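You operate a simulated robot arm through the tools that you are given. There is no shell and no other tool.

You run a simulated robot arm. Do the job below in one go: nothing can be reset, and whatever is moved stays where it is left.

TASK
Lay the three wrenches in their own cut-outs and close the drawer.

Only the result counts: the job must be done as asked and must still hold three seconds after the hand-in. Knocking over, shifting, dropping, spilling or breaking anything else fails it.

THE ROBOT
A 6-joint arm with a two-finger gripper, fixed in place. Base frame: the origin is at the foot of the arm, x ahead of it, y to its left, z up; the work surface is at about z = 77.6. Readings come in cm, degrees, newtons and seconds.
Its first joint turns from -166.0 to 166.0 degrees. Payload 3.43 kg.
The TCP is the grasp point between the finger pads, 2 cm short of the fingertips. In the tool frame z runs along the fingers and y along their closing line. Largest opening 19 cm; the body of the gripper starts 24.8 cm behind the TCP.
Orientation is that of the tool frame in the base frame, as a unit quaternion [w, x, y, z]. With the fingers straight down and closing along the base's y, the tool's x points along the base's -x, its y along +y and its z along -z.

THE INTERFACE
- The arm moves only by the tool step_arm. Its argument "moves" is one flat list of numbers, 7 for each row, row after row: the shift along the base's x, y, z in cm, then the turn, a rotation vector about the base's x, y, z in degrees, then the closure, from 0 (fully open) to 1 (shut). In form: [dx, dy, dz, rx, ry, rz, grip, dx, dy, dz, rx, ry, rz, grip, ...]. A call has 1 to 20 rows; each row shifts and turns the commanded pose from where the row before left it. Rows are played at 5 a second. More than 5 cm and 8.6 degrees between two rows, or a gripper value outside its range, and nothing of the call is played. A pose out of reach is approached as far as the arm can. The call stops where the force on the tool passes 40 N (or 10 N more than at its start, if that is more) or the arm is blocked; 0.2 s more then pass. Each finger travels about 4.5 cm/s and halts on what it meets, pressing with about 45 N; the grip force reading is that of the motor and also rises with nothing between the fingers. The clock runs only during rows and for 0.2 s after the last one: add rows that do not move to give the fingers time. It gives the time, the measured TCP pose, the force on the tool (base axes), the opening and the grip force at its end, in the units of the frame above (readings bear some noise), with the torque about the TCP (base axes, N m) and any sound that the robot's microphone picked up, and new pictures: "show" is both (left out), scene, wrist or none.
- Cameras (640 x 400 px; columns grow to the right, rows downward): "scene" is fixed at [40.72, -50.85, 152.62]; the picture's right is [0.74, -0.67, 0.00], its down [-0.36, -0.40, -0.84] and it looks along [0.56, 0.63, -0.54] (base axes); focal length 309 px, centre (320, 200). "wrist" rides on the gripper at [7, -0.8, -28.8] in the tool frame; the picture's right is [0.12, 0.99, 0.00], its down [-0.96, 0.12, -0.25] and it looks along [-0.25, 0.03, 0.97] (tool axes); focal length 261 px, centre (320, 200). There is no depth. A picture from a camera that has moved, and an enlarged one, comes with that camera's place and axes in the base frame and with its lens. The place of the scene camera against the robot may be out by one fixed shift of up to 2.5 cm in any direction.
- lift_body(by): slides the trunk up (or, below 0, down) by that many cm; the arm rides with it, the base frame stays. It gives what a move gives, with no picture.
- zoom(camera, box): a new picture of the part [left, top, right, bottom] of that camera's present view, enlarged. No time passes.
- hand_in(): hands the job in; it is judged then, once.

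Nothing tells you positions but the pictures and the camera data. Unless the task says otherwise, let go and move clear before handing in.

The tools are called after ">>>" as name(argument=value, ...) on one line, values as JSON. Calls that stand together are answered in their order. step_arm: Moves the arm, as the interface text tells. Its arguments: {"type":"object","properties":{"moves":{"type":"array","items":{"type":"number"}},"show":{"type":"string","enum":["both","scene","wrist","none"]}},"required":["moves"]} The other tools are called the same way: lift_body (by) slides the trunk up or down; zoom (camera, box) takes an enlarged picture of a part of a camera's view; hand_in () hands the job in.

At the start:

```text
clock: 0.0
position: [69.66, 32.58, 113.23]
tcp_rot: [0.0, -0.001, 1.0, 0.0]
ft_force: [0.8, 0.4, -0.5]
moment: [-0.01, 0.02, 0.03]
opening: 18.97
grasp_force: 0.2
trunk travel left (down, up): [-17.5, 6.5]
```

scene: 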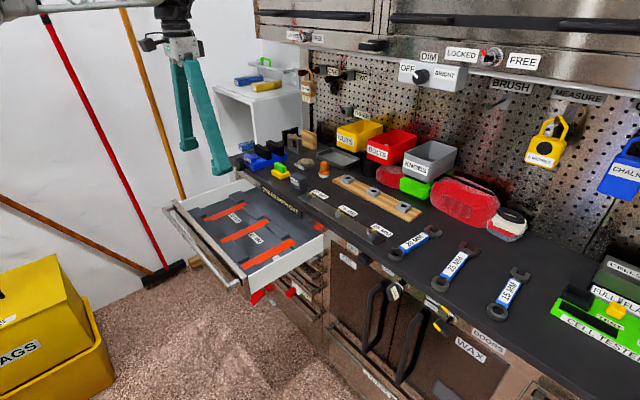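
wrist: 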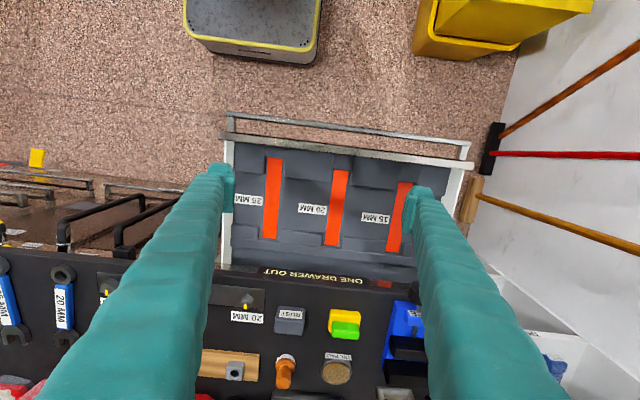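

I see an open drawer with three orange-marked cut-outs (25, 20, 15 MM) and three wrenches on the bench to the right. I'll look closer before moving.

>>> zoom(camera="scene", box=[160, 160, 340, 300])

>>> zoom(camera="scene", box=[360, 210, 560, 340])

>>> zoom(camera="wrist", box=[200, 100, 500, 290])

>>> zoom(camera="wrist", box=[0, 220, 250, 400])

```text
2.86 times, centred on (250, 230) of scene
camera zoom: at [40.72, -50.85, 152.62], right [0.74, -0.67, 0.0], down [-0.36, -0.4, -0.84], along [0.56, 0.63, -0.54], focal length 884 px, centre (520, 114)
```

zoom: 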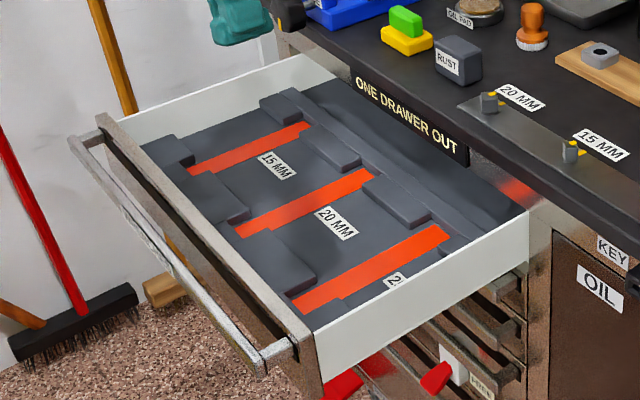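

```text
3.08 times, centred on (460, 275) of scene
camera zoom: at [40.72, -50.85, 152.62], right [0.74, -0.67, 0.0], down [-0.36, -0.4, -0.84], along [0.56, 0.63, -0.54], focal length 952 px, centre (-111, -31)
```

zoom: 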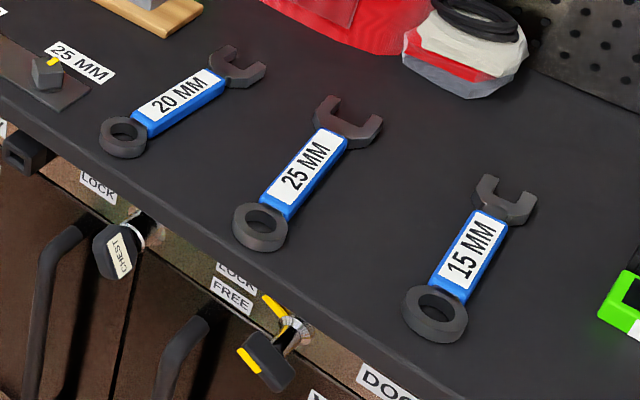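

```text
2.11 times, centred on (350, 195) of wrist
camera zoom: at [62.58, 31.69, 142.03], right [-0.12, 0.99, 0.0], down [0.96, 0.12, 0.25], along [0.25, 0.03, -0.97], focal length 549 px, centre (257, 210)
```

zoom: 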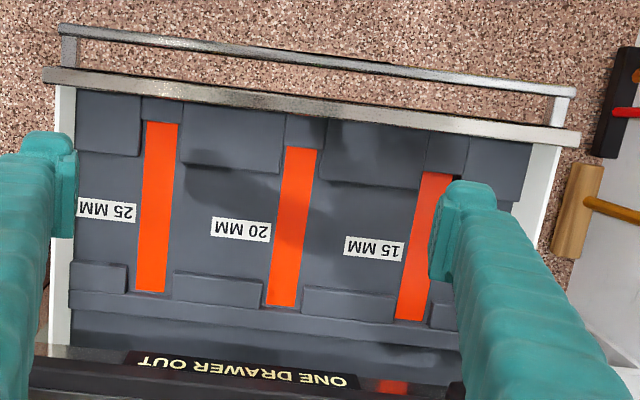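

```text
2.22 times, centred on (125, 310) of wrist
camera zoom: at [62.58, 31.69, 142.03], right [-0.12, 0.99, 0.0], down [0.96, 0.12, 0.25], along [0.25, 0.03, -0.97], focal length 579 px, centre (753, -44)
```

zoom: 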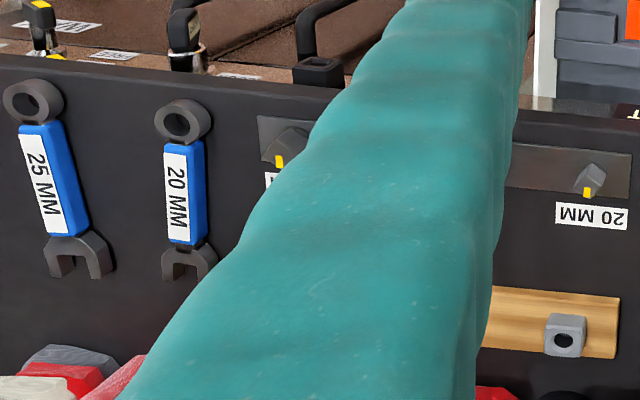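

The drawer's cut-outs are below the bench top level, which I triangulate at about z = 94, with the wrenches near x = 105. I'll zoom in further on the cut-outs and the wrenches.

>>> zoom(camera="wrist", box=[225, 130, 353, 260])

>>> zoom(camera="wrist", box=[310, 130, 480, 260])

>>> zoom(camera="scene", box=[230, 220, 330, 282])

>>> zoom(camera="scene", box=[300, 180, 400, 250])

>>> zoom(camera="scene", box=[230, 270, 330, 340])

>>> zoom(camera="scene", box=[320, 230, 480, 360])

```text
3.08 times, centred on (289, 195) of wrist
camera zoom: at [62.58, 31.69, 142.03], right [-0.12, 0.99, 0.0], down [0.96, 0.12, 0.25], along [0.25, 0.03, -0.97], focal length 802 px, centre (415, 215)
```

zoom: 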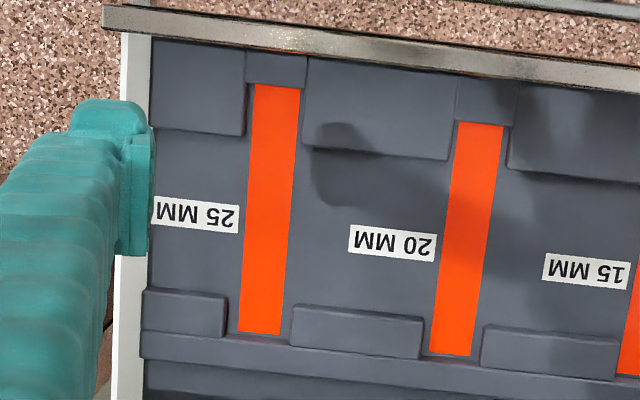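

```text
3.08 times, centred on (395, 195) of wrist
camera zoom: at [62.58, 31.69, 142.03], right [-0.12, 0.99, 0.0], down [0.96, 0.12, 0.25], along [0.25, 0.03, -0.97], focal length 802 px, centre (89, 215)
```

zoom: 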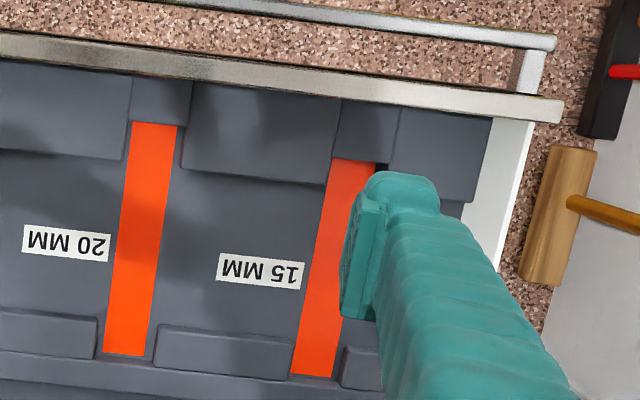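

```text
6.40 times, centred on (280, 251) of scene
camera zoom: at [40.72, -50.85, 152.62], right [0.74, -0.67, 0.0], down [-0.36, -0.4, -0.84], along [0.56, 0.63, -0.54], focal length 1980 px, centre (576, -126)
```

zoom: 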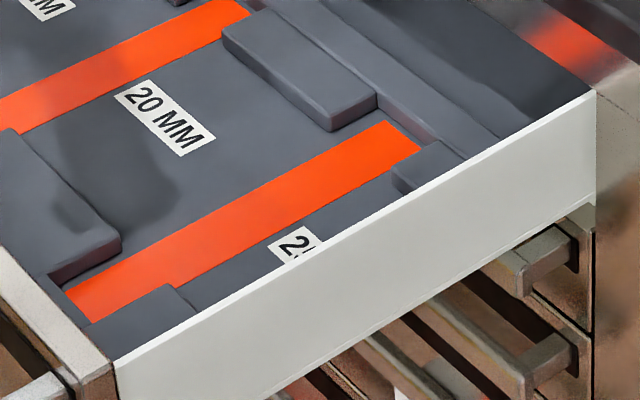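

```text
5.71 times, centred on (350, 215) of scene
camera zoom: at [40.72, -50.85, 152.62], right [0.74, -0.67, 0.0], down [-0.36, -0.4, -0.84], along [0.56, 0.63, -0.54], focal length 1768 px, centre (149, 114)
```

zoom: 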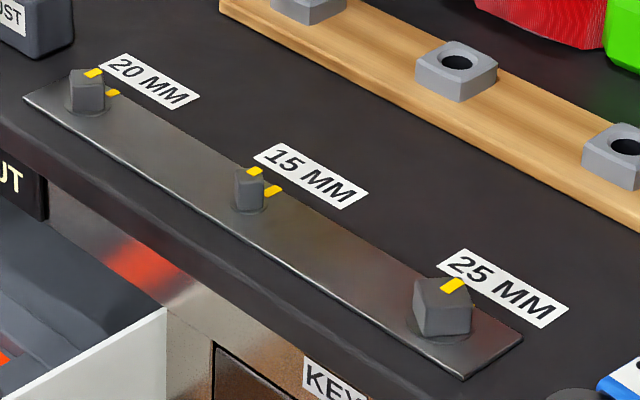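

```text
5.71 times, centred on (280, 305) of scene
camera zoom: at [40.72, -50.85, 152.62], right [0.74, -0.67, 0.0], down [-0.36, -0.4, -0.84], along [0.56, 0.63, -0.54], focal length 1768 px, centre (549, -400)
```

zoom: 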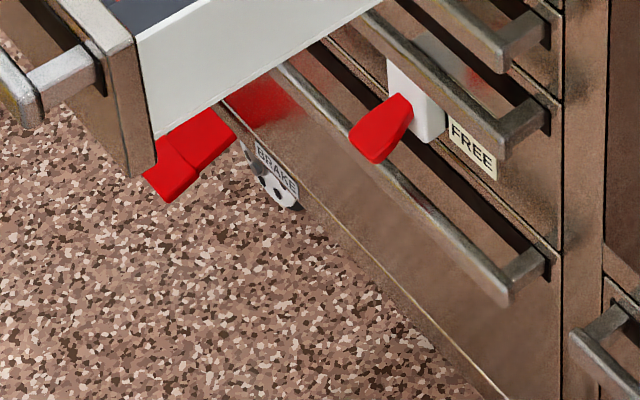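

```text
3.08 times, centred on (400, 295) of scene
camera zoom: at [40.72, -50.85, 152.62], right [0.74, -0.67, 0.0], down [-0.36, -0.4, -0.84], along [0.56, 0.63, -0.54], focal length 952 px, centre (74, -92)
```

zoom: 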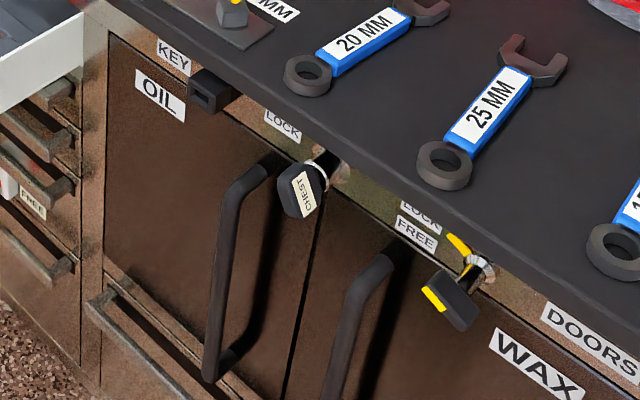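

I notice levers, locks and a brake on the chest, so I'll read those labels before deciding anything.

>>> zoom(camera="scene", box=[240, 275, 300, 312])

>>> zoom(camera="scene", box=[370, 260, 470, 340])

>>> zoom(camera="wrist", box=[0, 140, 240, 290])

>>> zoom(camera="wrist", box=[220, 250, 440, 390])

>>> zoom(camera="scene", box=[280, 0, 560, 100])

>>> zoom(camera="scene", box=[150, 180, 270, 300])

```text
10.67 times, centred on (270, 294) of scene
camera zoom: at [40.72, -50.85, 152.62], right [0.74, -0.67, 0.0], down [-0.36, -0.4, -0.84], along [0.56, 0.63, -0.54], focal length 3300 px, centre (853, -797)
```

zoom: 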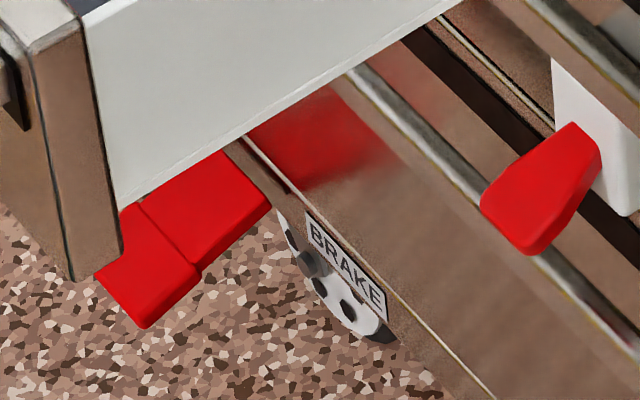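

```text
5.00 times, centred on (420, 300) of scene
camera zoom: at [40.72, -50.85, 152.62], right [0.74, -0.67, 0.0], down [-0.36, -0.4, -0.84], along [0.56, 0.63, -0.54], focal length 1547 px, centre (-180, -300)
```

zoom: 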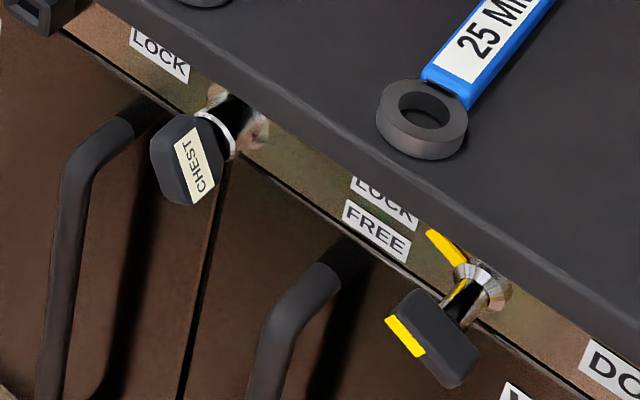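

```text
2.67 times, centred on (120, 215) of wrist
camera zoom: at [62.58, 31.69, 142.03], right [-0.12, 0.99, 0.0], down [0.96, 0.12, 0.25], along [0.25, 0.03, -0.97], focal length 695 px, centre (853, 160)
```

zoom: 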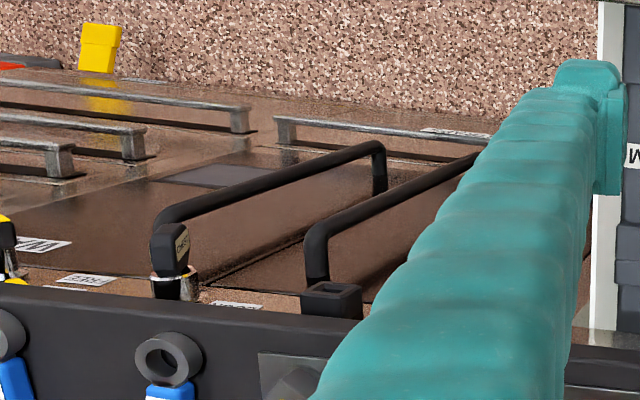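

```text
2.86 times, centred on (330, 320) of wrist
camera zoom: at [62.58, 31.69, 142.03], right [-0.12, 0.99, 0.0], down [0.96, 0.12, 0.25], along [0.25, 0.03, -0.97], focal length 745 px, centre (291, -143)
```

zoom: 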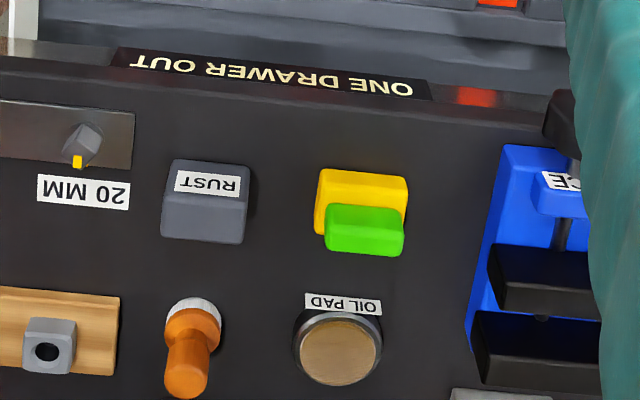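

```text
2.29 times, centred on (420, 50) of scene
camera zoom: at [40.72, -50.85, 152.62], right [0.74, -0.67, 0.0], down [-0.36, -0.4, -0.84], along [0.56, 0.63, -0.54], focal length 707 px, centre (91, 543)
```

zoom: 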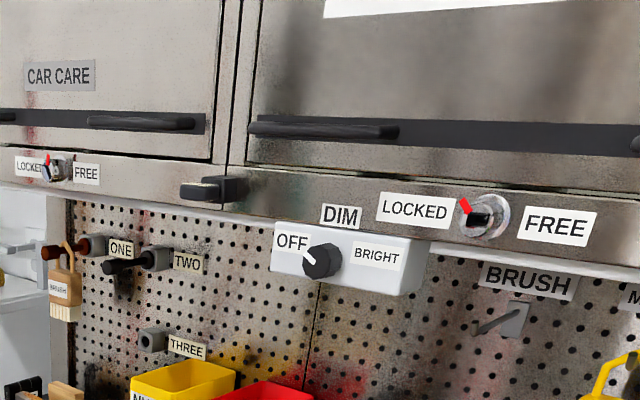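

```text
3.33 times, centred on (210, 240) of scene
camera zoom: at [40.72, -50.85, 152.62], right [0.74, -0.67, 0.0], down [-0.36, -0.4, -0.84], along [0.56, 0.63, -0.54], focal length 1031 px, centre (687, 67)
```

zoom: 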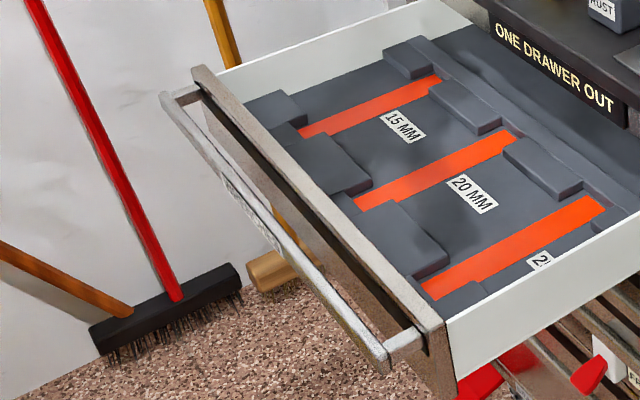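

The wrenches lie ring toward the robot and jaws toward the wall, the same way the cut-outs face (narrow gap at the front, wider gap at the back). I'll move the hand above and short of the wrenches to measure them with the wrist camera.

>>> step_arm(moves=[0.86, -4.4, 0, 0, 0, 0, 0, 0.86, -4.4, 0, 0, 0, 0, 0, 0.86, -4.4, 0, 0, 0, 0, 0, 0.86, -4.4, 0, 0, 0, 0, 0, 0.86, -4.4, 0, 0, 0, 0, 0, 0.86, -4.4, 0, 0, 0, 0, 0, 0.86, -4.4, 0, 0, 0, 0, 0, 0.86, -4.4, 0, 0, 0, 0, 0, 0.86, -4.4, 0, 0, 0, 0, 0, 0.86, -4.4, 0, 0, 0, 0, 0, 0.86, -4.4, 0, 0, 0, 0, 0, 0.86, -4.4, 0, 0, 0, 0, 0, 0.86, -4.4, 0, 0, 0, 0, 0, 0.86, -4.4, 0, 0, 0, 0, 0])

```text
clock: 3.0
position: [81.84, -29.13, 113.18]
tcp_rot: [0.0, 0.001, 1.0, 0.0]
ft_force: [-0.4, 1.1, -0.4]
moment: [-0.18, -0.05, 0.01]
opening: 19.02
grasp_force: 0.1
trunk travel left (down, up): [-17.5, 6.5]
camera wrist: at [74.64, -29.95, 142.05], right [-0.12, 0.99, 0.0], down [0.96, 0.12, 0.25], along [0.25, 0.03, -0.97], focal length 261 px, centre (320, 200)
```

scene: 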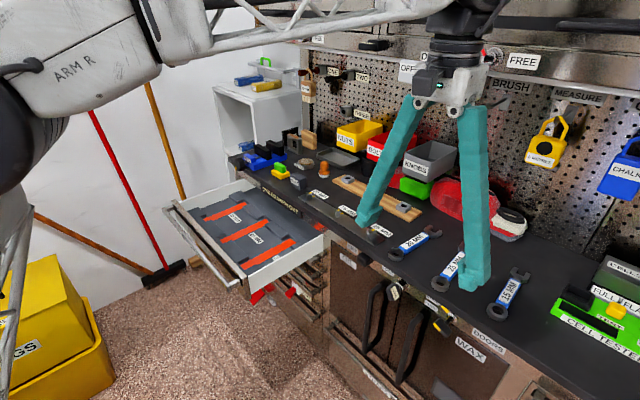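
wrist: 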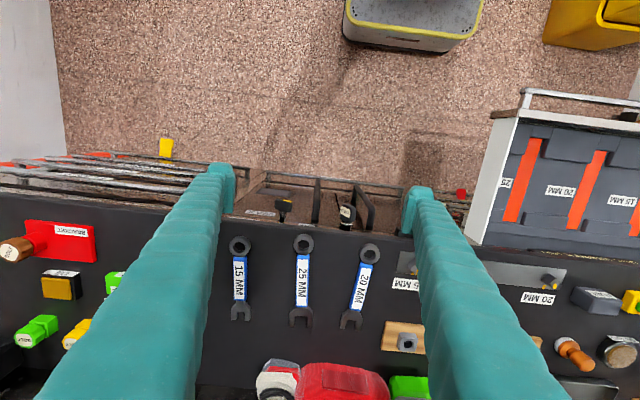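

All three wrenches are now in view of the wrist camera. I'll zoom in to measure them accurately.

>>> zoom(camera="wrist", box=[220, 225, 400, 337])

>>> zoom(camera="wrist", box=[470, 110, 640, 260])

>>> zoom(camera="scene", box=[380, 210, 540, 330])

```text
3.56 times, centred on (310, 281) of wrist
camera zoom: at [74.64, -29.95, 142.05], right [-0.12, 0.99, 0.0], down [0.96, 0.12, 0.25], along [0.25, 0.03, -0.97], focal length 927 px, centre (356, -88)
```

zoom: 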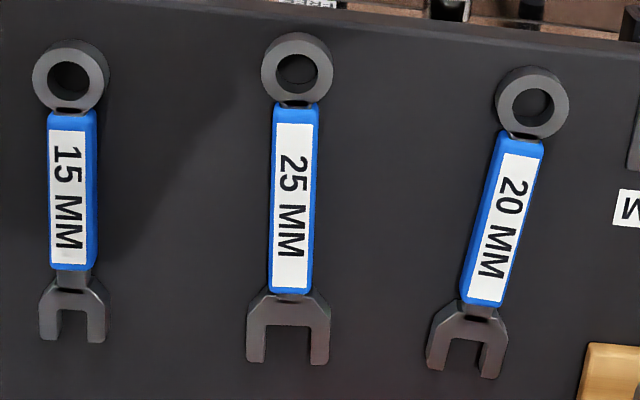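

```text
2.67 times, centred on (555, 185) of wrist
camera zoom: at [74.64, -29.95, 142.05], right [-0.12, 0.99, 0.0], down [0.96, 0.12, 0.25], along [0.25, 0.03, -0.97], focal length 695 px, centre (-307, 240)
```

zoom: 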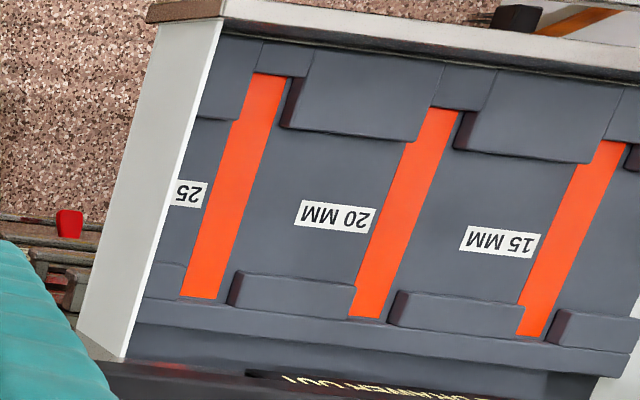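

```text
3.33 times, centred on (460, 270) of scene
camera zoom: at [40.72, -50.85, 152.62], right [0.74, -0.67, 0.0], down [-0.36, -0.4, -0.84], along [0.56, 0.63, -0.54], focal length 1031 px, centre (-147, -33)
```

zoom: 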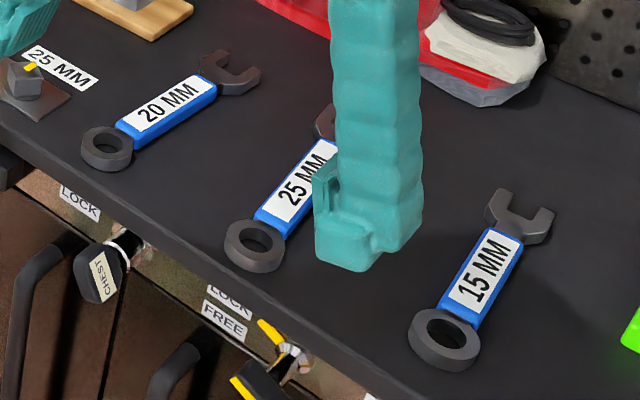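

The bench top is at about z = 93, the drawer floor at about 78, and the cut-outs are at y ≈ 21.7 (25), 38.1 (20) and 54.8 (15). The wrenches are beyond straight-down reach, so I'll tilt the hand outward by 30° and hover over the 20 MM wrench to test the reach.

>>> step_arm(moves=[0, 0, 0, 0, -7.5, 0, 0.3, 0, 0, 0, 0, -7.5, 0, 0.5, 0, 0, 0, 0, -7.5, 0, 0.58, 0, 0, 0, 0, -7.5, 0, 0.58, 4, 2, 0, 0, 0, 0, 0.58, 4, 2, 0, 0, 0, 0, 0.58, 4, 2, 0, 0, 0, 0, 0.58, 4, 2, 0, 0, 0, 0, 0.58, 4, 2, 0, 0, 0, 0, 0.58, 2.06, 1.33, 0, 0, 0, 0, 0.58, 0, 0, 0, 0, 0, 0, 0.58])

```text
clock: 5.4
position: [103.73, -17.74, 113.17]
tcp_rot: [0.259, 0.0, 0.966, 0.0]
ft_force: [-0.3, 0.2, -0.7]
moment: [0.04, 0.0, -0.03]
opening: 7.97
grasp_force: 0.0
trunk travel left (down, up): [-17.5, 6.5]
camera wrist: at [83.29, -18.58, 134.66], right [-0.1, 0.99, -0.06], down [0.71, 0.12, 0.69], along [0.7, 0.03, -0.72], focal length 261 px, centre (320, 200)
```

scene: 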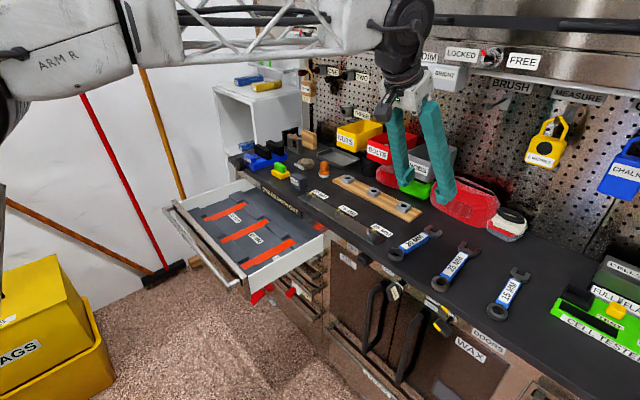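
wrist: 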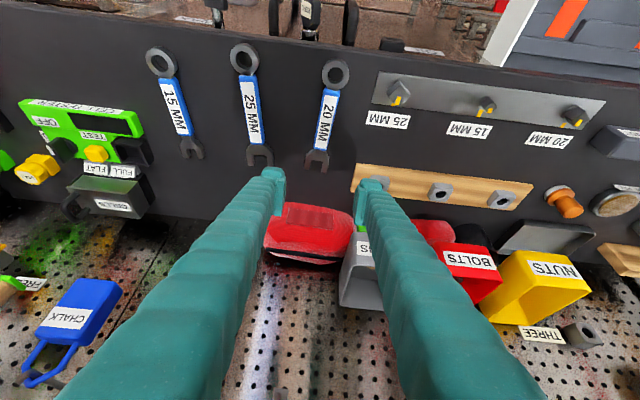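

Reach is fine with the tilt. I'll zoom on the wrenches from here for the exact position and yaw before descending.

>>> zoom(camera="wrist", box=[280, 50, 380, 180])

>>> zoom(camera="wrist", box=[130, 30, 290, 170])

>>> zoom(camera="scene", box=[380, 215, 480, 297])

```text
3.08 times, centred on (330, 115) of wrist
camera zoom: at [83.29, -18.58, 134.66], right [-0.1, 0.99, -0.06], down [0.71, 0.12, 0.69], along [0.7, 0.03, -0.72], focal length 802 px, centre (289, 462)
```

zoom: 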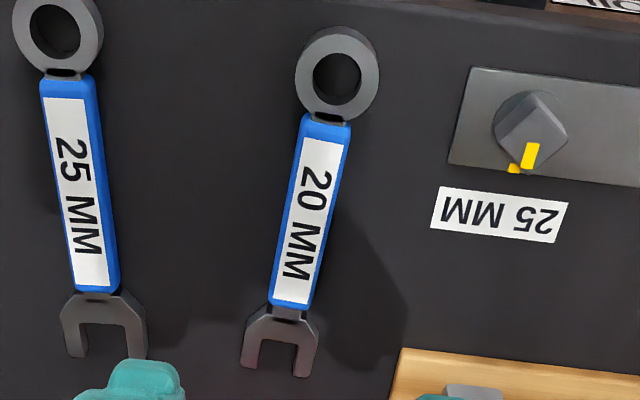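

```text
2.86 times, centred on (210, 100) of wrist
camera zoom: at [83.29, -18.58, 134.66], right [-0.1, 0.99, -0.06], down [0.71, 0.12, 0.69], along [0.7, 0.03, -0.72], focal length 745 px, centre (634, 486)
```

zoom: 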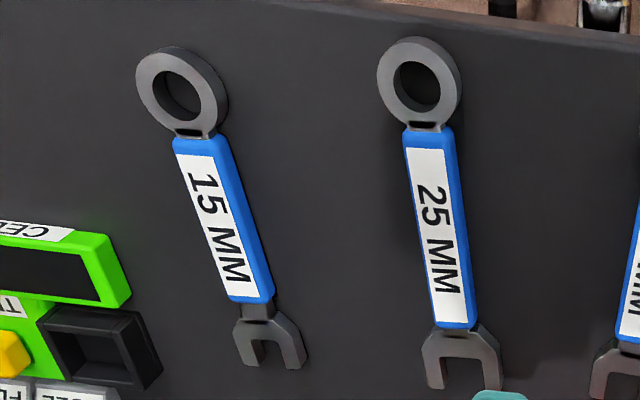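

```text
4.88 times, centred on (430, 256) of scene
camera zoom: at [40.72, -50.85, 152.62], right [0.74, -0.67, 0.0], down [-0.36, -0.4, -0.84], along [0.56, 0.63, -0.54], focal length 1509 px, centre (-217, -73)
```

zoom: 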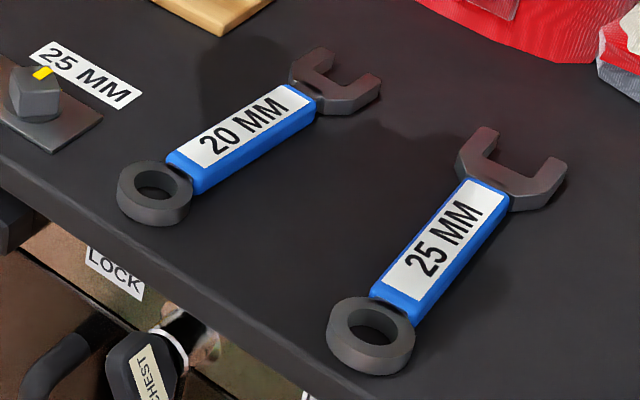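

The 20 MM wrench centre is at about (104.4, −17.9) with a yaw of about −4.4°. I'll align the hand with it and descend to just above it.

>>> step_arm(moves=[0.35, -0.07, -2, 0, 0, -4.4, 0.58, 0.35, -0.06, -4, 0, 0, 0, 0.58, 0, 0, -4, 0, 0, 0, 0.58, 0, 0, -3, 0, 0, 0, 0.58, 0, 0, -2, 0, 0, 0, 0.58, 0, 0, 0, 0, 0, 0, 0.58])

```text
clock: 6.8
position: [104.45, -17.98, 98.26]
tcp_rot: [0.259, 0.038, 0.965, -0.01]
ft_force: [-0.3, -0.5, -0.1]
moment: [0.0, 0.01, 0.01]
opening: 7.96
grasp_force: 0.0
trunk travel left (down, up): [-17.5, 6.5]
camera wrist: at [83.93, -17.21, 119.67], right [-0.03, 1.0, -0.06], down [0.72, 0.06, 0.7], along [0.7, -0.02, -0.72], focal length 261 px, centre (320, 200)
```

scene: 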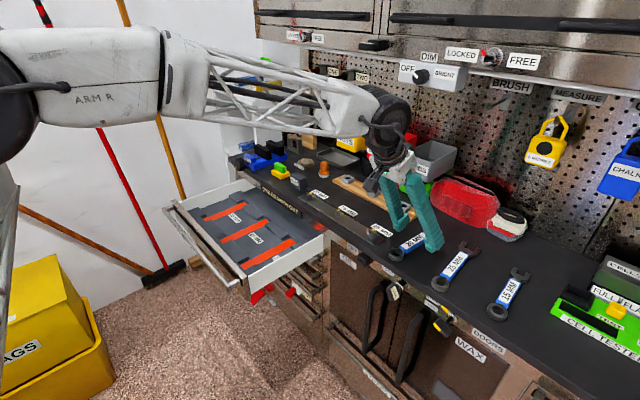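
wrist: 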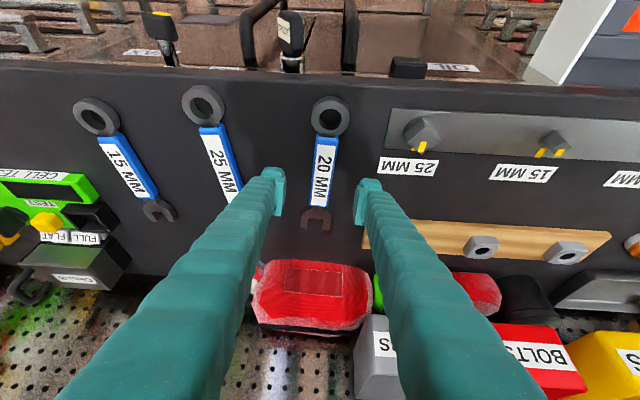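

The hand is straddling the 20 MM wrench, 5 cm above the bench. I'll check the alignment with a zoom.

>>> zoom(camera="wrist", box=[240, 80, 400, 240])

>>> zoom(camera="scene", box=[360, 160, 480, 270])

```text
2.50 times, centred on (320, 160) of wrist
camera zoom: at [83.93, -17.21, 119.67], right [-0.03, 1.0, -0.06], down [0.72, 0.06, 0.7], along [0.7, -0.02, -0.72], focal length 652 px, centre (320, 300)
```

zoom: 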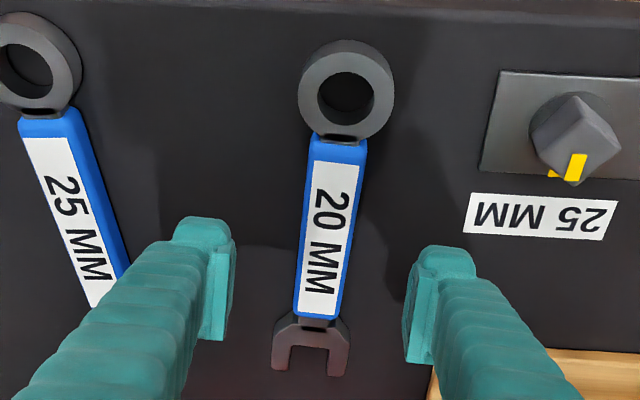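

```text
3.64 times, centred on (420, 215) of scene
camera zoom: at [40.72, -50.85, 152.62], right [0.74, -0.67, 0.0], down [-0.36, -0.4, -0.84], along [0.56, 0.63, -0.54], focal length 1125 px, centre (-44, 146)
```

zoom: 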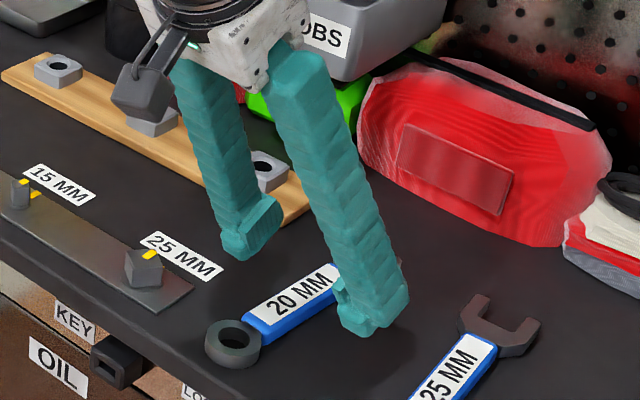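

Alignment is good. I'll descend to about 3.2 cm above the bench and then close gently on the handle.

>>> step_arm(moves=[0, 0.15, -1, 0, 0, 0, 0.58, 0, 0, -0.7, 0, 0, 0, 0.58, 0, 0, -0.3, 0, 0, 0, 0.58, 0, 0, 0, 0, 0, 0, 0.58], show="both")

>>> zoom(camera="scene", box=[360, 160, 480, 270])

>>> zoom(camera="wrist", box=[240, 80, 400, 240])

```text
clock: 7.8
position: [104.47, -17.73, 96.27]
tcp_rot: [0.259, 0.038, 0.965, -0.011]
ft_force: [0.3, 0.9, -1.4]
moment: [-0.04, -0.03, 0.03]
opening: 8.0
grasp_force: 0.0
trunk travel left (down, up): [-17.5, 6.5]
camera wrist: at [83.91, -17.0, 117.64], right [-0.03, 1.0, -0.06], down [0.72, 0.06, 0.7], along [0.7, -0.02, -0.72], focal length 261 px, centre (320, 200)
```

scene: 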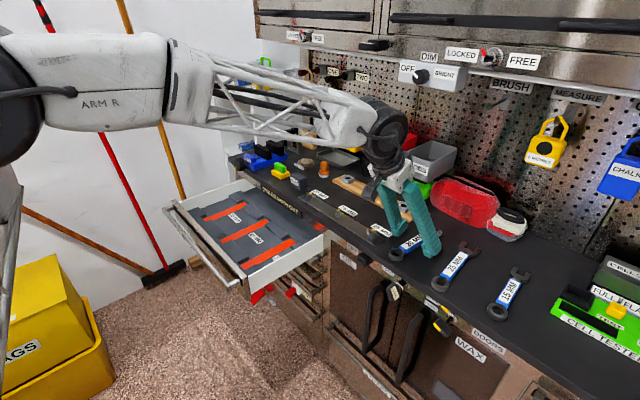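
wrist: 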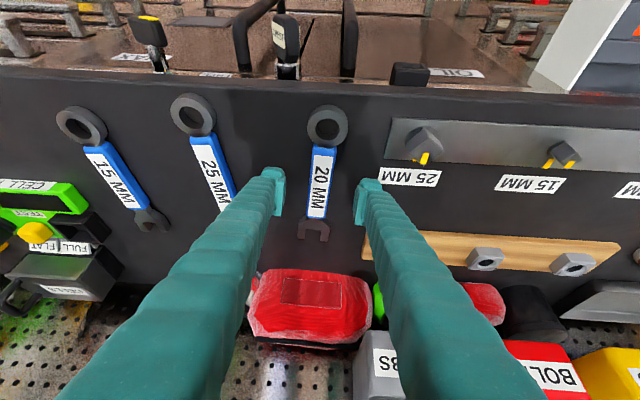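

```text
3.64 times, centred on (420, 215) of scene
camera zoom: at [40.72, -50.85, 152.62], right [0.74, -0.67, 0.0], down [-0.36, -0.4, -0.84], along [0.56, 0.63, -0.54], focal length 1125 px, centre (-44, 146)
```

zoom: 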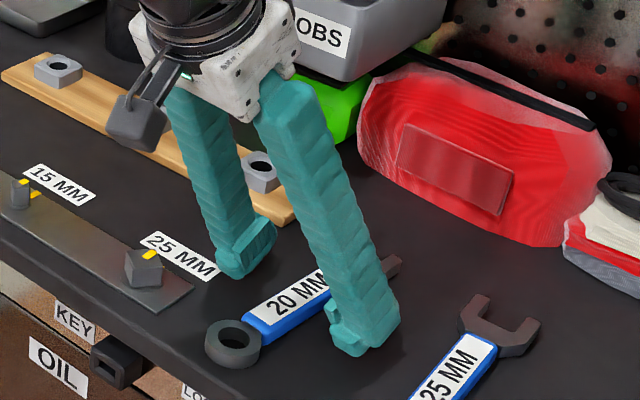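

```text
2.50 times, centred on (320, 160) of wrist
camera zoom: at [83.91, -17.0, 117.64], right [-0.03, 1.0, -0.06], down [0.72, 0.06, 0.7], along [0.7, -0.02, -0.72], focal length 652 px, centre (320, 300)
```

zoom: 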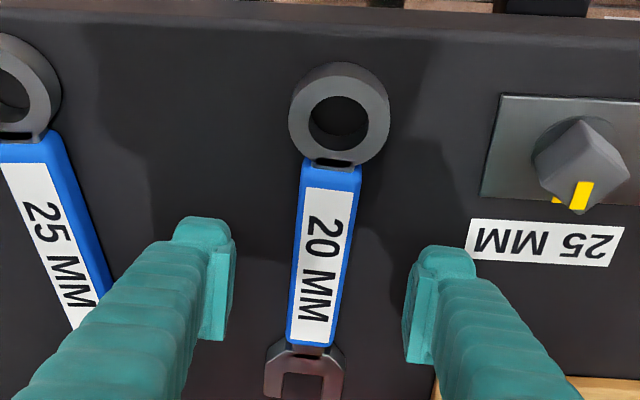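

No contact yet and the handle is centred between the fingers. I'll lower a last 0.25 cm and close.

>>> step_arm(moves=[0, 0, -0.25, 0, 0, 0, 0.58, 0, 0, 0, 0, 0, 0, 0.7, 0, 0, 0, 0, 0, 0, 0.8, 0, 0, 0, 0, 0, 0, 0.9, 0, 0, 0, 0, 0, 0, 1, 0, 0, 0, 0, 0, 0, 1, 0, 0, 0, 0, 0, 0, 1])

>>> zoom(camera="wrist", box=[240, 80, 400, 240])

```text
clock: 9.4
position: [104.43, -17.78, 95.99]
tcp_rot: [0.26, 0.037, 0.965, -0.01]
ft_force: [0.0, -2.0, -0.3]
moment: [-0.01, 0.02, 0.0]
opening: 2.46
grasp_force: 45.3
trunk travel left (down, up): [-17.5, 6.5]
camera wrist: at [83.89, -17.05, 117.4], right [-0.03, 1.0, -0.06], down [0.72, 0.06, 0.7], along [0.7, -0.02, -0.72], focal length 261 px, centre (320, 200)
```

scene: 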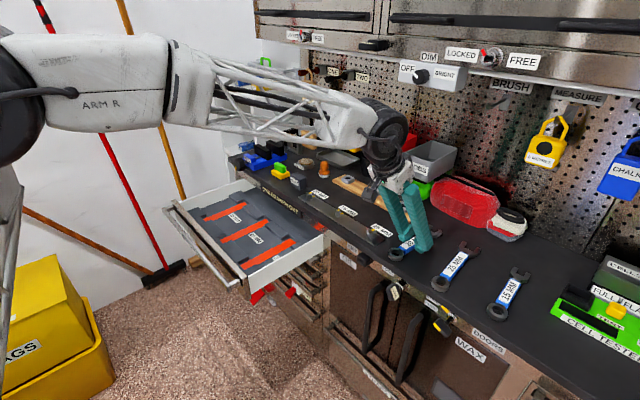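
wrist: 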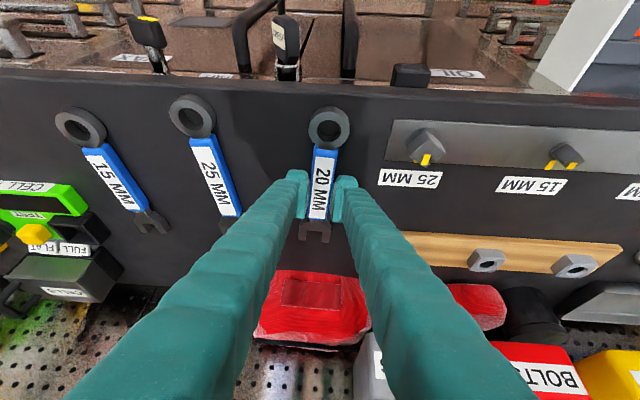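

```text
2.50 times, centred on (320, 160) of wrist
camera zoom: at [83.89, -17.05, 117.4], right [-0.03, 1.0, -0.06], down [0.72, 0.06, 0.7], along [0.7, -0.02, -0.72], focal length 652 px, centre (320, 300)
```

zoom: 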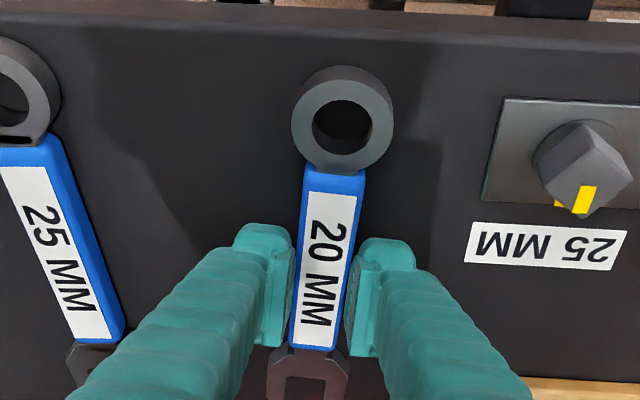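

The handle is gripped at a 2.46 cm opening. I'll lift it slightly and check that it comes up level.

>>> step_arm(moves=[0, 0, 0.5, 0, 0, 0, 1, 0, 0, 1.5, 0, 0, 0, 1, 0, 0, 3, 0, 0, 0, 1, 0, 0, 3, 0, 0, 0, 1, 0, 0, 2, 0, 0, 0, 1])

>>> zoom(camera="wrist", box=[240, 80, 400, 240])

>>> zoom(camera="scene", box=[360, 130, 480, 260])

```text
clock: 10.6
position: [104.5, -17.65, 106.0]
tcp_rot: [0.259, 0.038, 0.965, -0.011]
ft_force: [0.1, -0.2, -2.7]
moment: [0.02, 0.0, 0.02]
opening: 2.48
grasp_force: 45.1
trunk travel left (down, up): [-17.5, 6.5]
camera wrist: at [83.9, -17.02, 127.44], right [-0.03, 1.0, -0.06], down [0.72, 0.06, 0.7], along [0.7, -0.02, -0.72], focal length 261 px, centre (320, 200)
```

scene: 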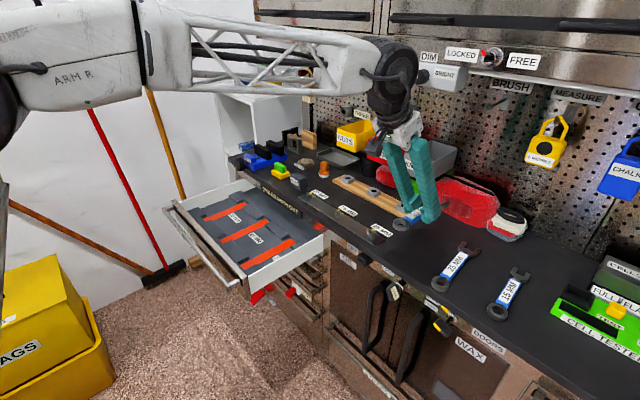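
wrist: 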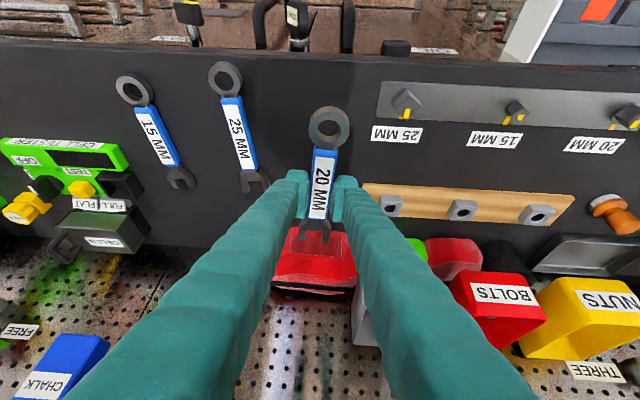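

```text
2.50 times, centred on (320, 160) of wrist
camera zoom: at [83.9, -17.02, 127.44], right [-0.03, 1.0, -0.06], down [0.72, 0.06, 0.7], along [0.7, -0.02, -0.72], focal length 652 px, centre (320, 300)
```

zoom: 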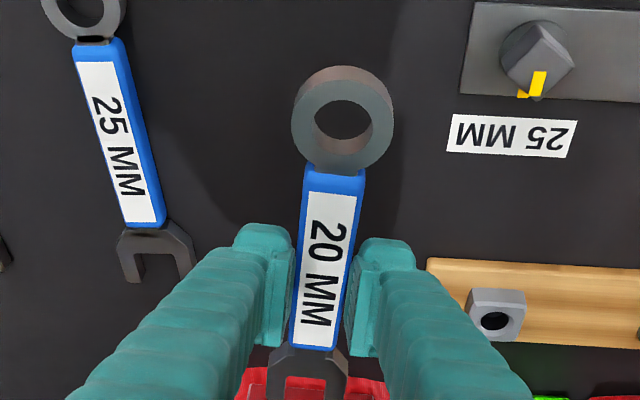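

```text
3.08 times, centred on (420, 195) of scene
camera zoom: at [40.72, -50.85, 152.62], right [0.74, -0.67, 0.0], down [-0.36, -0.4, -0.84], along [0.56, 0.63, -0.54], focal length 952 px, centre (12, 215)
```

zoom: 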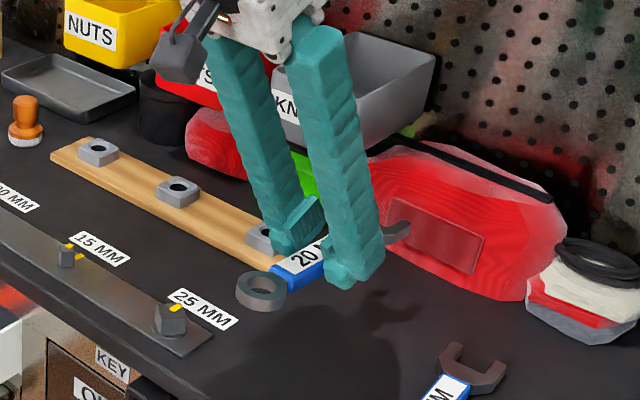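

The wrench is held level, spanning about −9.5 to +10.3 cm along the hand's forward axis. I'll carry it back off the bench and over to the 20 MM cut-out, squaring the yaw on the way.

>>> step_arm(moves=[-3, 0, 1, 0, 0, 0, 1, -4.5, 0, 0, 0, 0, 0, 1, -4.5, 0, 0, 0, 0, 0, 1, -4.5, 0, 0, 0, 0, 0, 1, -4, 0, 0, 0, 0, 0, 1, -2.8, 2, 0, 0, 0, 1.4, 1, 0, 4.5, 0, 0, 0, 1.5, 1, 0, 4.5, 0, 0, 0, 1.5, 1, 0, 4.5, 0, 0, 0, 0, 1, 0, 4.5, 0, 0, 0, 0, 1, 0, 4.5, 0, 0, 0, 0, 1, 0, 4.5, 0, 0, 0, 0, 1, 0, 4.5, 0, 0, 0, 0, 1, 0, 4.5, 0, 0, 0, 0, 1, 0, 4.5, 0, 0, 0, 0, 1, 0, 4.5, 0, 0, 0, 0, 1, 0, 4.5, 0, 0, 0, 0, 1, 0, 3, 0, 0, 0, 0, 1, 0, 1.3, 0, 0, 0, 0, 1, 0, 0, 0, 0, 0, 0, 1])

```text
clock: 14.8
position: [81.14, 38.21, 106.9]
tcp_rot: [0.259, -0.001, 0.966, 0.0]
ft_force: [0.1, 0.1, -2.5]
moment: [0.03, -0.01, 0.04]
opening: 2.47
grasp_force: 45.5
trunk travel left (down, up): [-17.5, 6.5]
camera wrist: at [60.59, 37.34, 128.38], right [-0.1, 0.99, -0.06], down [0.71, 0.12, 0.7], along [0.7, 0.03, -0.72], focal length 261 px, centre (320, 200)
```

scene: 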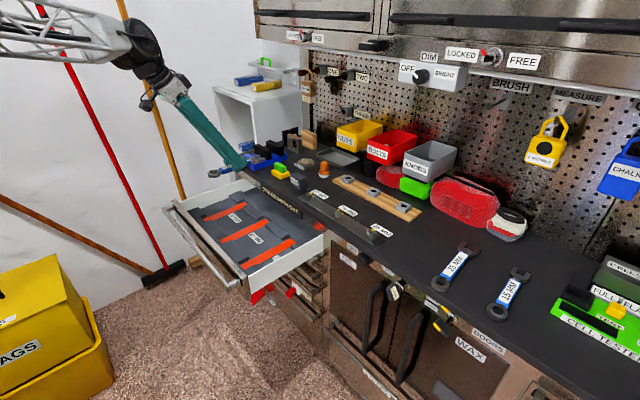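
wrist: 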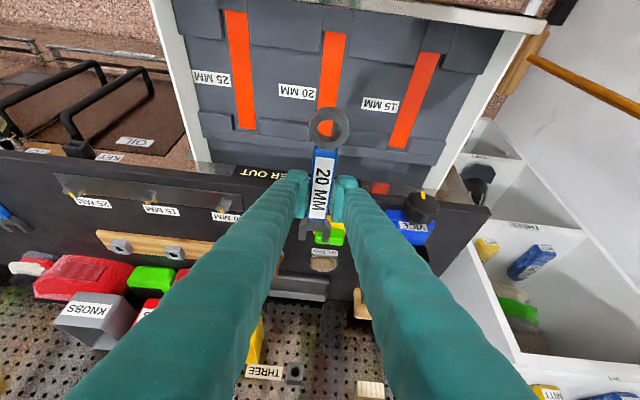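

The wrench hangs above the 20 MM slot area; I'll zoom in to measure the cut-out relative to the hand.

>>> zoom(camera="wrist", box=[180, 0, 480, 190])

>>> zoom(camera="wrist", box=[280, 20, 380, 150])

>>> zoom(camera="wrist", box=[260, 100, 380, 260])

>>> zoom(camera="scene", box=[170, 140, 330, 290])

```text
2.11 times, centred on (330, 95) of wrist
camera zoom: at [60.59, 37.34, 128.38], right [-0.1, 0.99, -0.06], down [0.71, 0.12, 0.7], along [0.7, 0.03, -0.72], focal length 549 px, centre (299, 421)
```

zoom: 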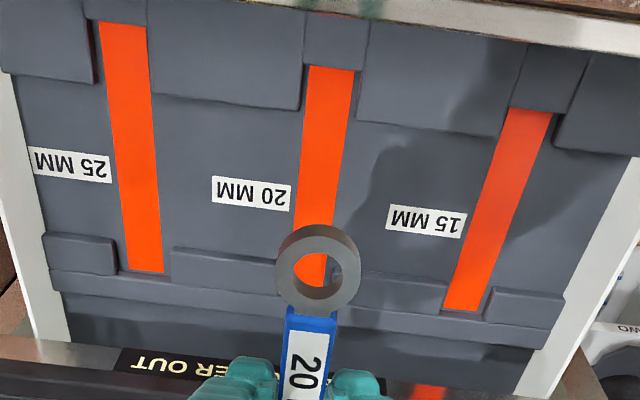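

```text
3.08 times, centred on (330, 85) of wrist
camera zoom: at [60.59, 37.34, 128.38], right [-0.1, 0.99, -0.06], down [0.71, 0.12, 0.7], along [0.7, 0.03, -0.72], focal length 802 px, centre (289, 554)
```

zoom: 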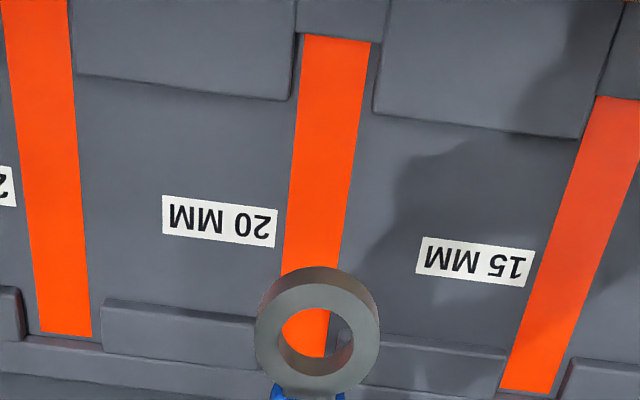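

```text
2.50 times, centred on (320, 180) of wrist
camera zoom: at [60.59, 37.34, 128.38], right [-0.1, 0.99, -0.06], down [0.71, 0.12, 0.7], along [0.7, 0.03, -0.72], focal length 652 px, centre (320, 250)
```

zoom: 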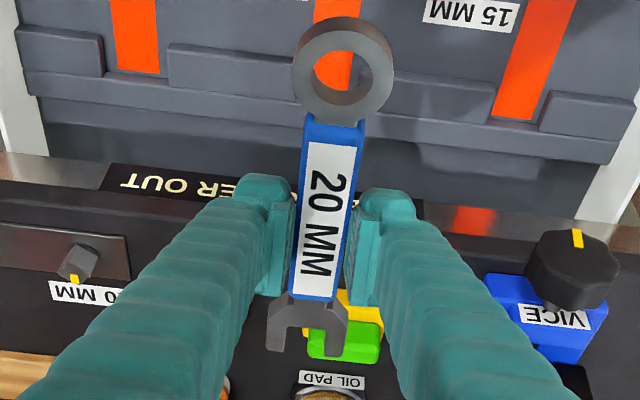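

```text
2.67 times, centred on (250, 215) of scene
camera zoom: at [40.72, -50.85, 152.62], right [0.74, -0.67, 0.0], down [-0.36, -0.4, -0.84], along [0.56, 0.63, -0.54], focal length 825 px, centre (507, 160)
```

zoom: 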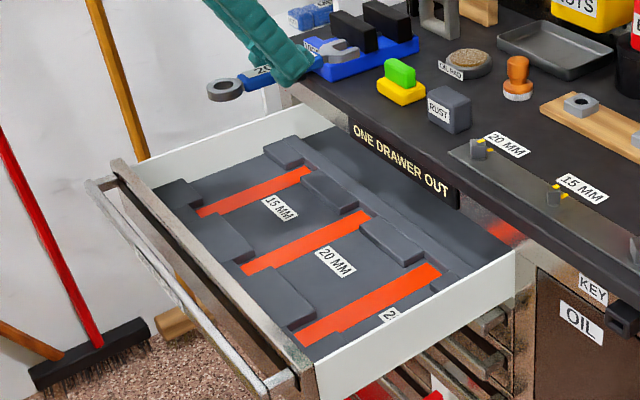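

Cut-out 20 is centred near y ≈ 38.1, x from 70.9 to 90.9, so the TCP should be near (80.5, 38.05). I'll move there and descend partway to compare wrench and slot close up.

>>> step_arm(moves=[-0.64, -0.15, -2, 0, 0, 0, 1, 0, 0, -4, 0, 0, 0, 1, 0, 0, -4, 0, 0, 0, 1, 0, 0, -4, 0, 0, 0, 1, 0, 0, -3, 0, 0, 0, 1, 0, 0, 0, 0, 0, 0, 1])

>>> zoom(camera="wrist", box=[260, 60, 380, 160])

>>> zoom(camera="wrist", box=[260, 140, 380, 260])

>>> zoom(camera="scene", box=[190, 160, 310, 270])

```text
clock: 16.2
position: [80.57, 37.93, 89.95]
tcp_rot: [0.259, 0.0, 0.966, 0.0]
ft_force: [0.5, 0.1, -4.0]
moment: [0.01, -0.03, -0.02]
opening: 2.47
grasp_force: 45.3
trunk travel left (down, up): [-17.5, 6.5]
camera wrist: at [60.02, 37.1, 111.38], right [-0.1, 0.99, -0.06], down [0.71, 0.12, 0.7], along [0.7, 0.03, -0.72], focal length 261 px, centre (320, 200)
```

scene: 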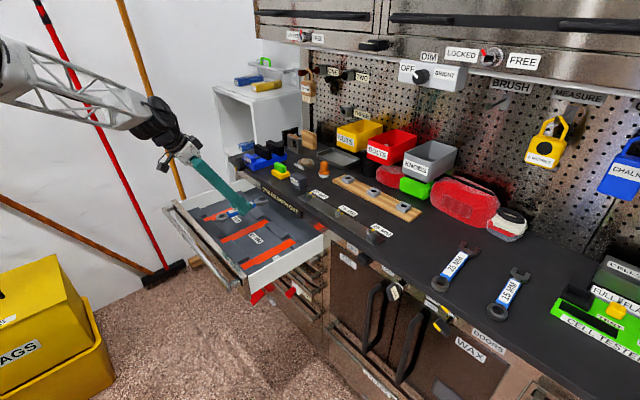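
wrist: 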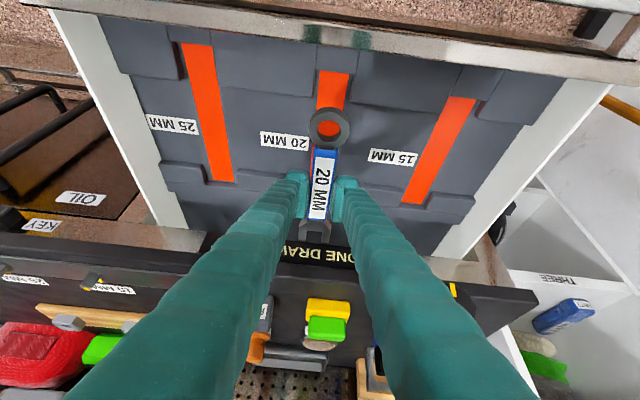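

```text
4.00 times, centred on (320, 110) of wrist
camera zoom: at [60.02, 37.1, 111.38], right [-0.1, 0.99, -0.06], down [0.71, 0.12, 0.7], along [0.7, 0.03, -0.72], focal length 1043 px, centre (320, 560)
```

zoom: 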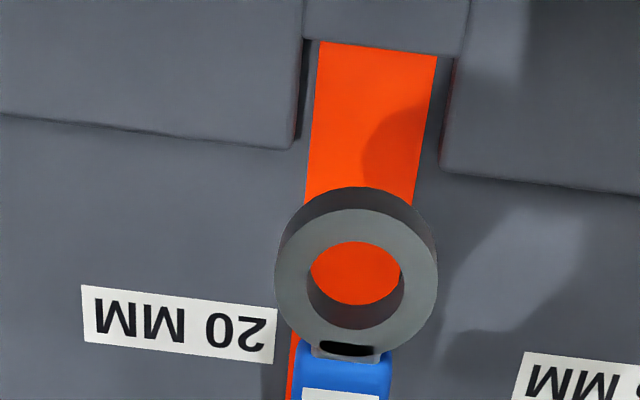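

```text
3.33 times, centred on (320, 200) of wrist
camera zoom: at [60.02, 37.1, 111.38], right [-0.1, 0.99, -0.06], down [0.71, 0.12, 0.7], along [0.7, 0.03, -0.72], focal length 869 px, centre (320, 200)
```

zoom: 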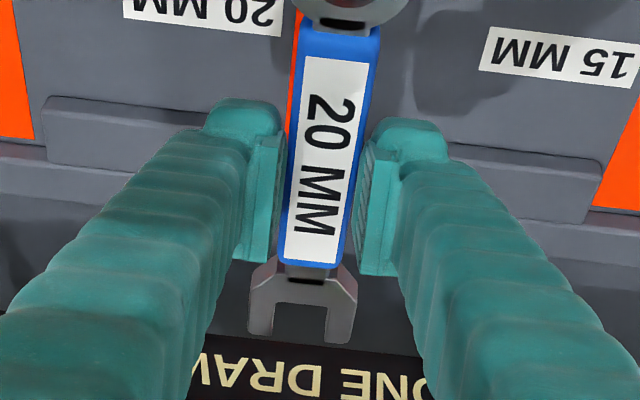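

```text
3.64 times, centred on (250, 215) of scene
camera zoom: at [40.72, -50.85, 152.62], right [0.74, -0.67, 0.0], down [-0.36, -0.4, -0.84], along [0.56, 0.63, -0.54], focal length 1125 px, centre (574, 146)
```

zoom: 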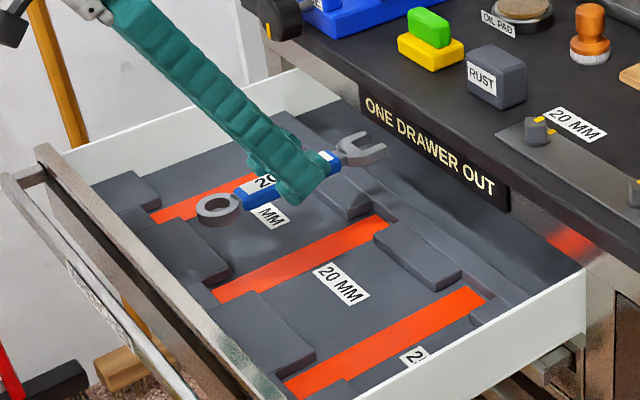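

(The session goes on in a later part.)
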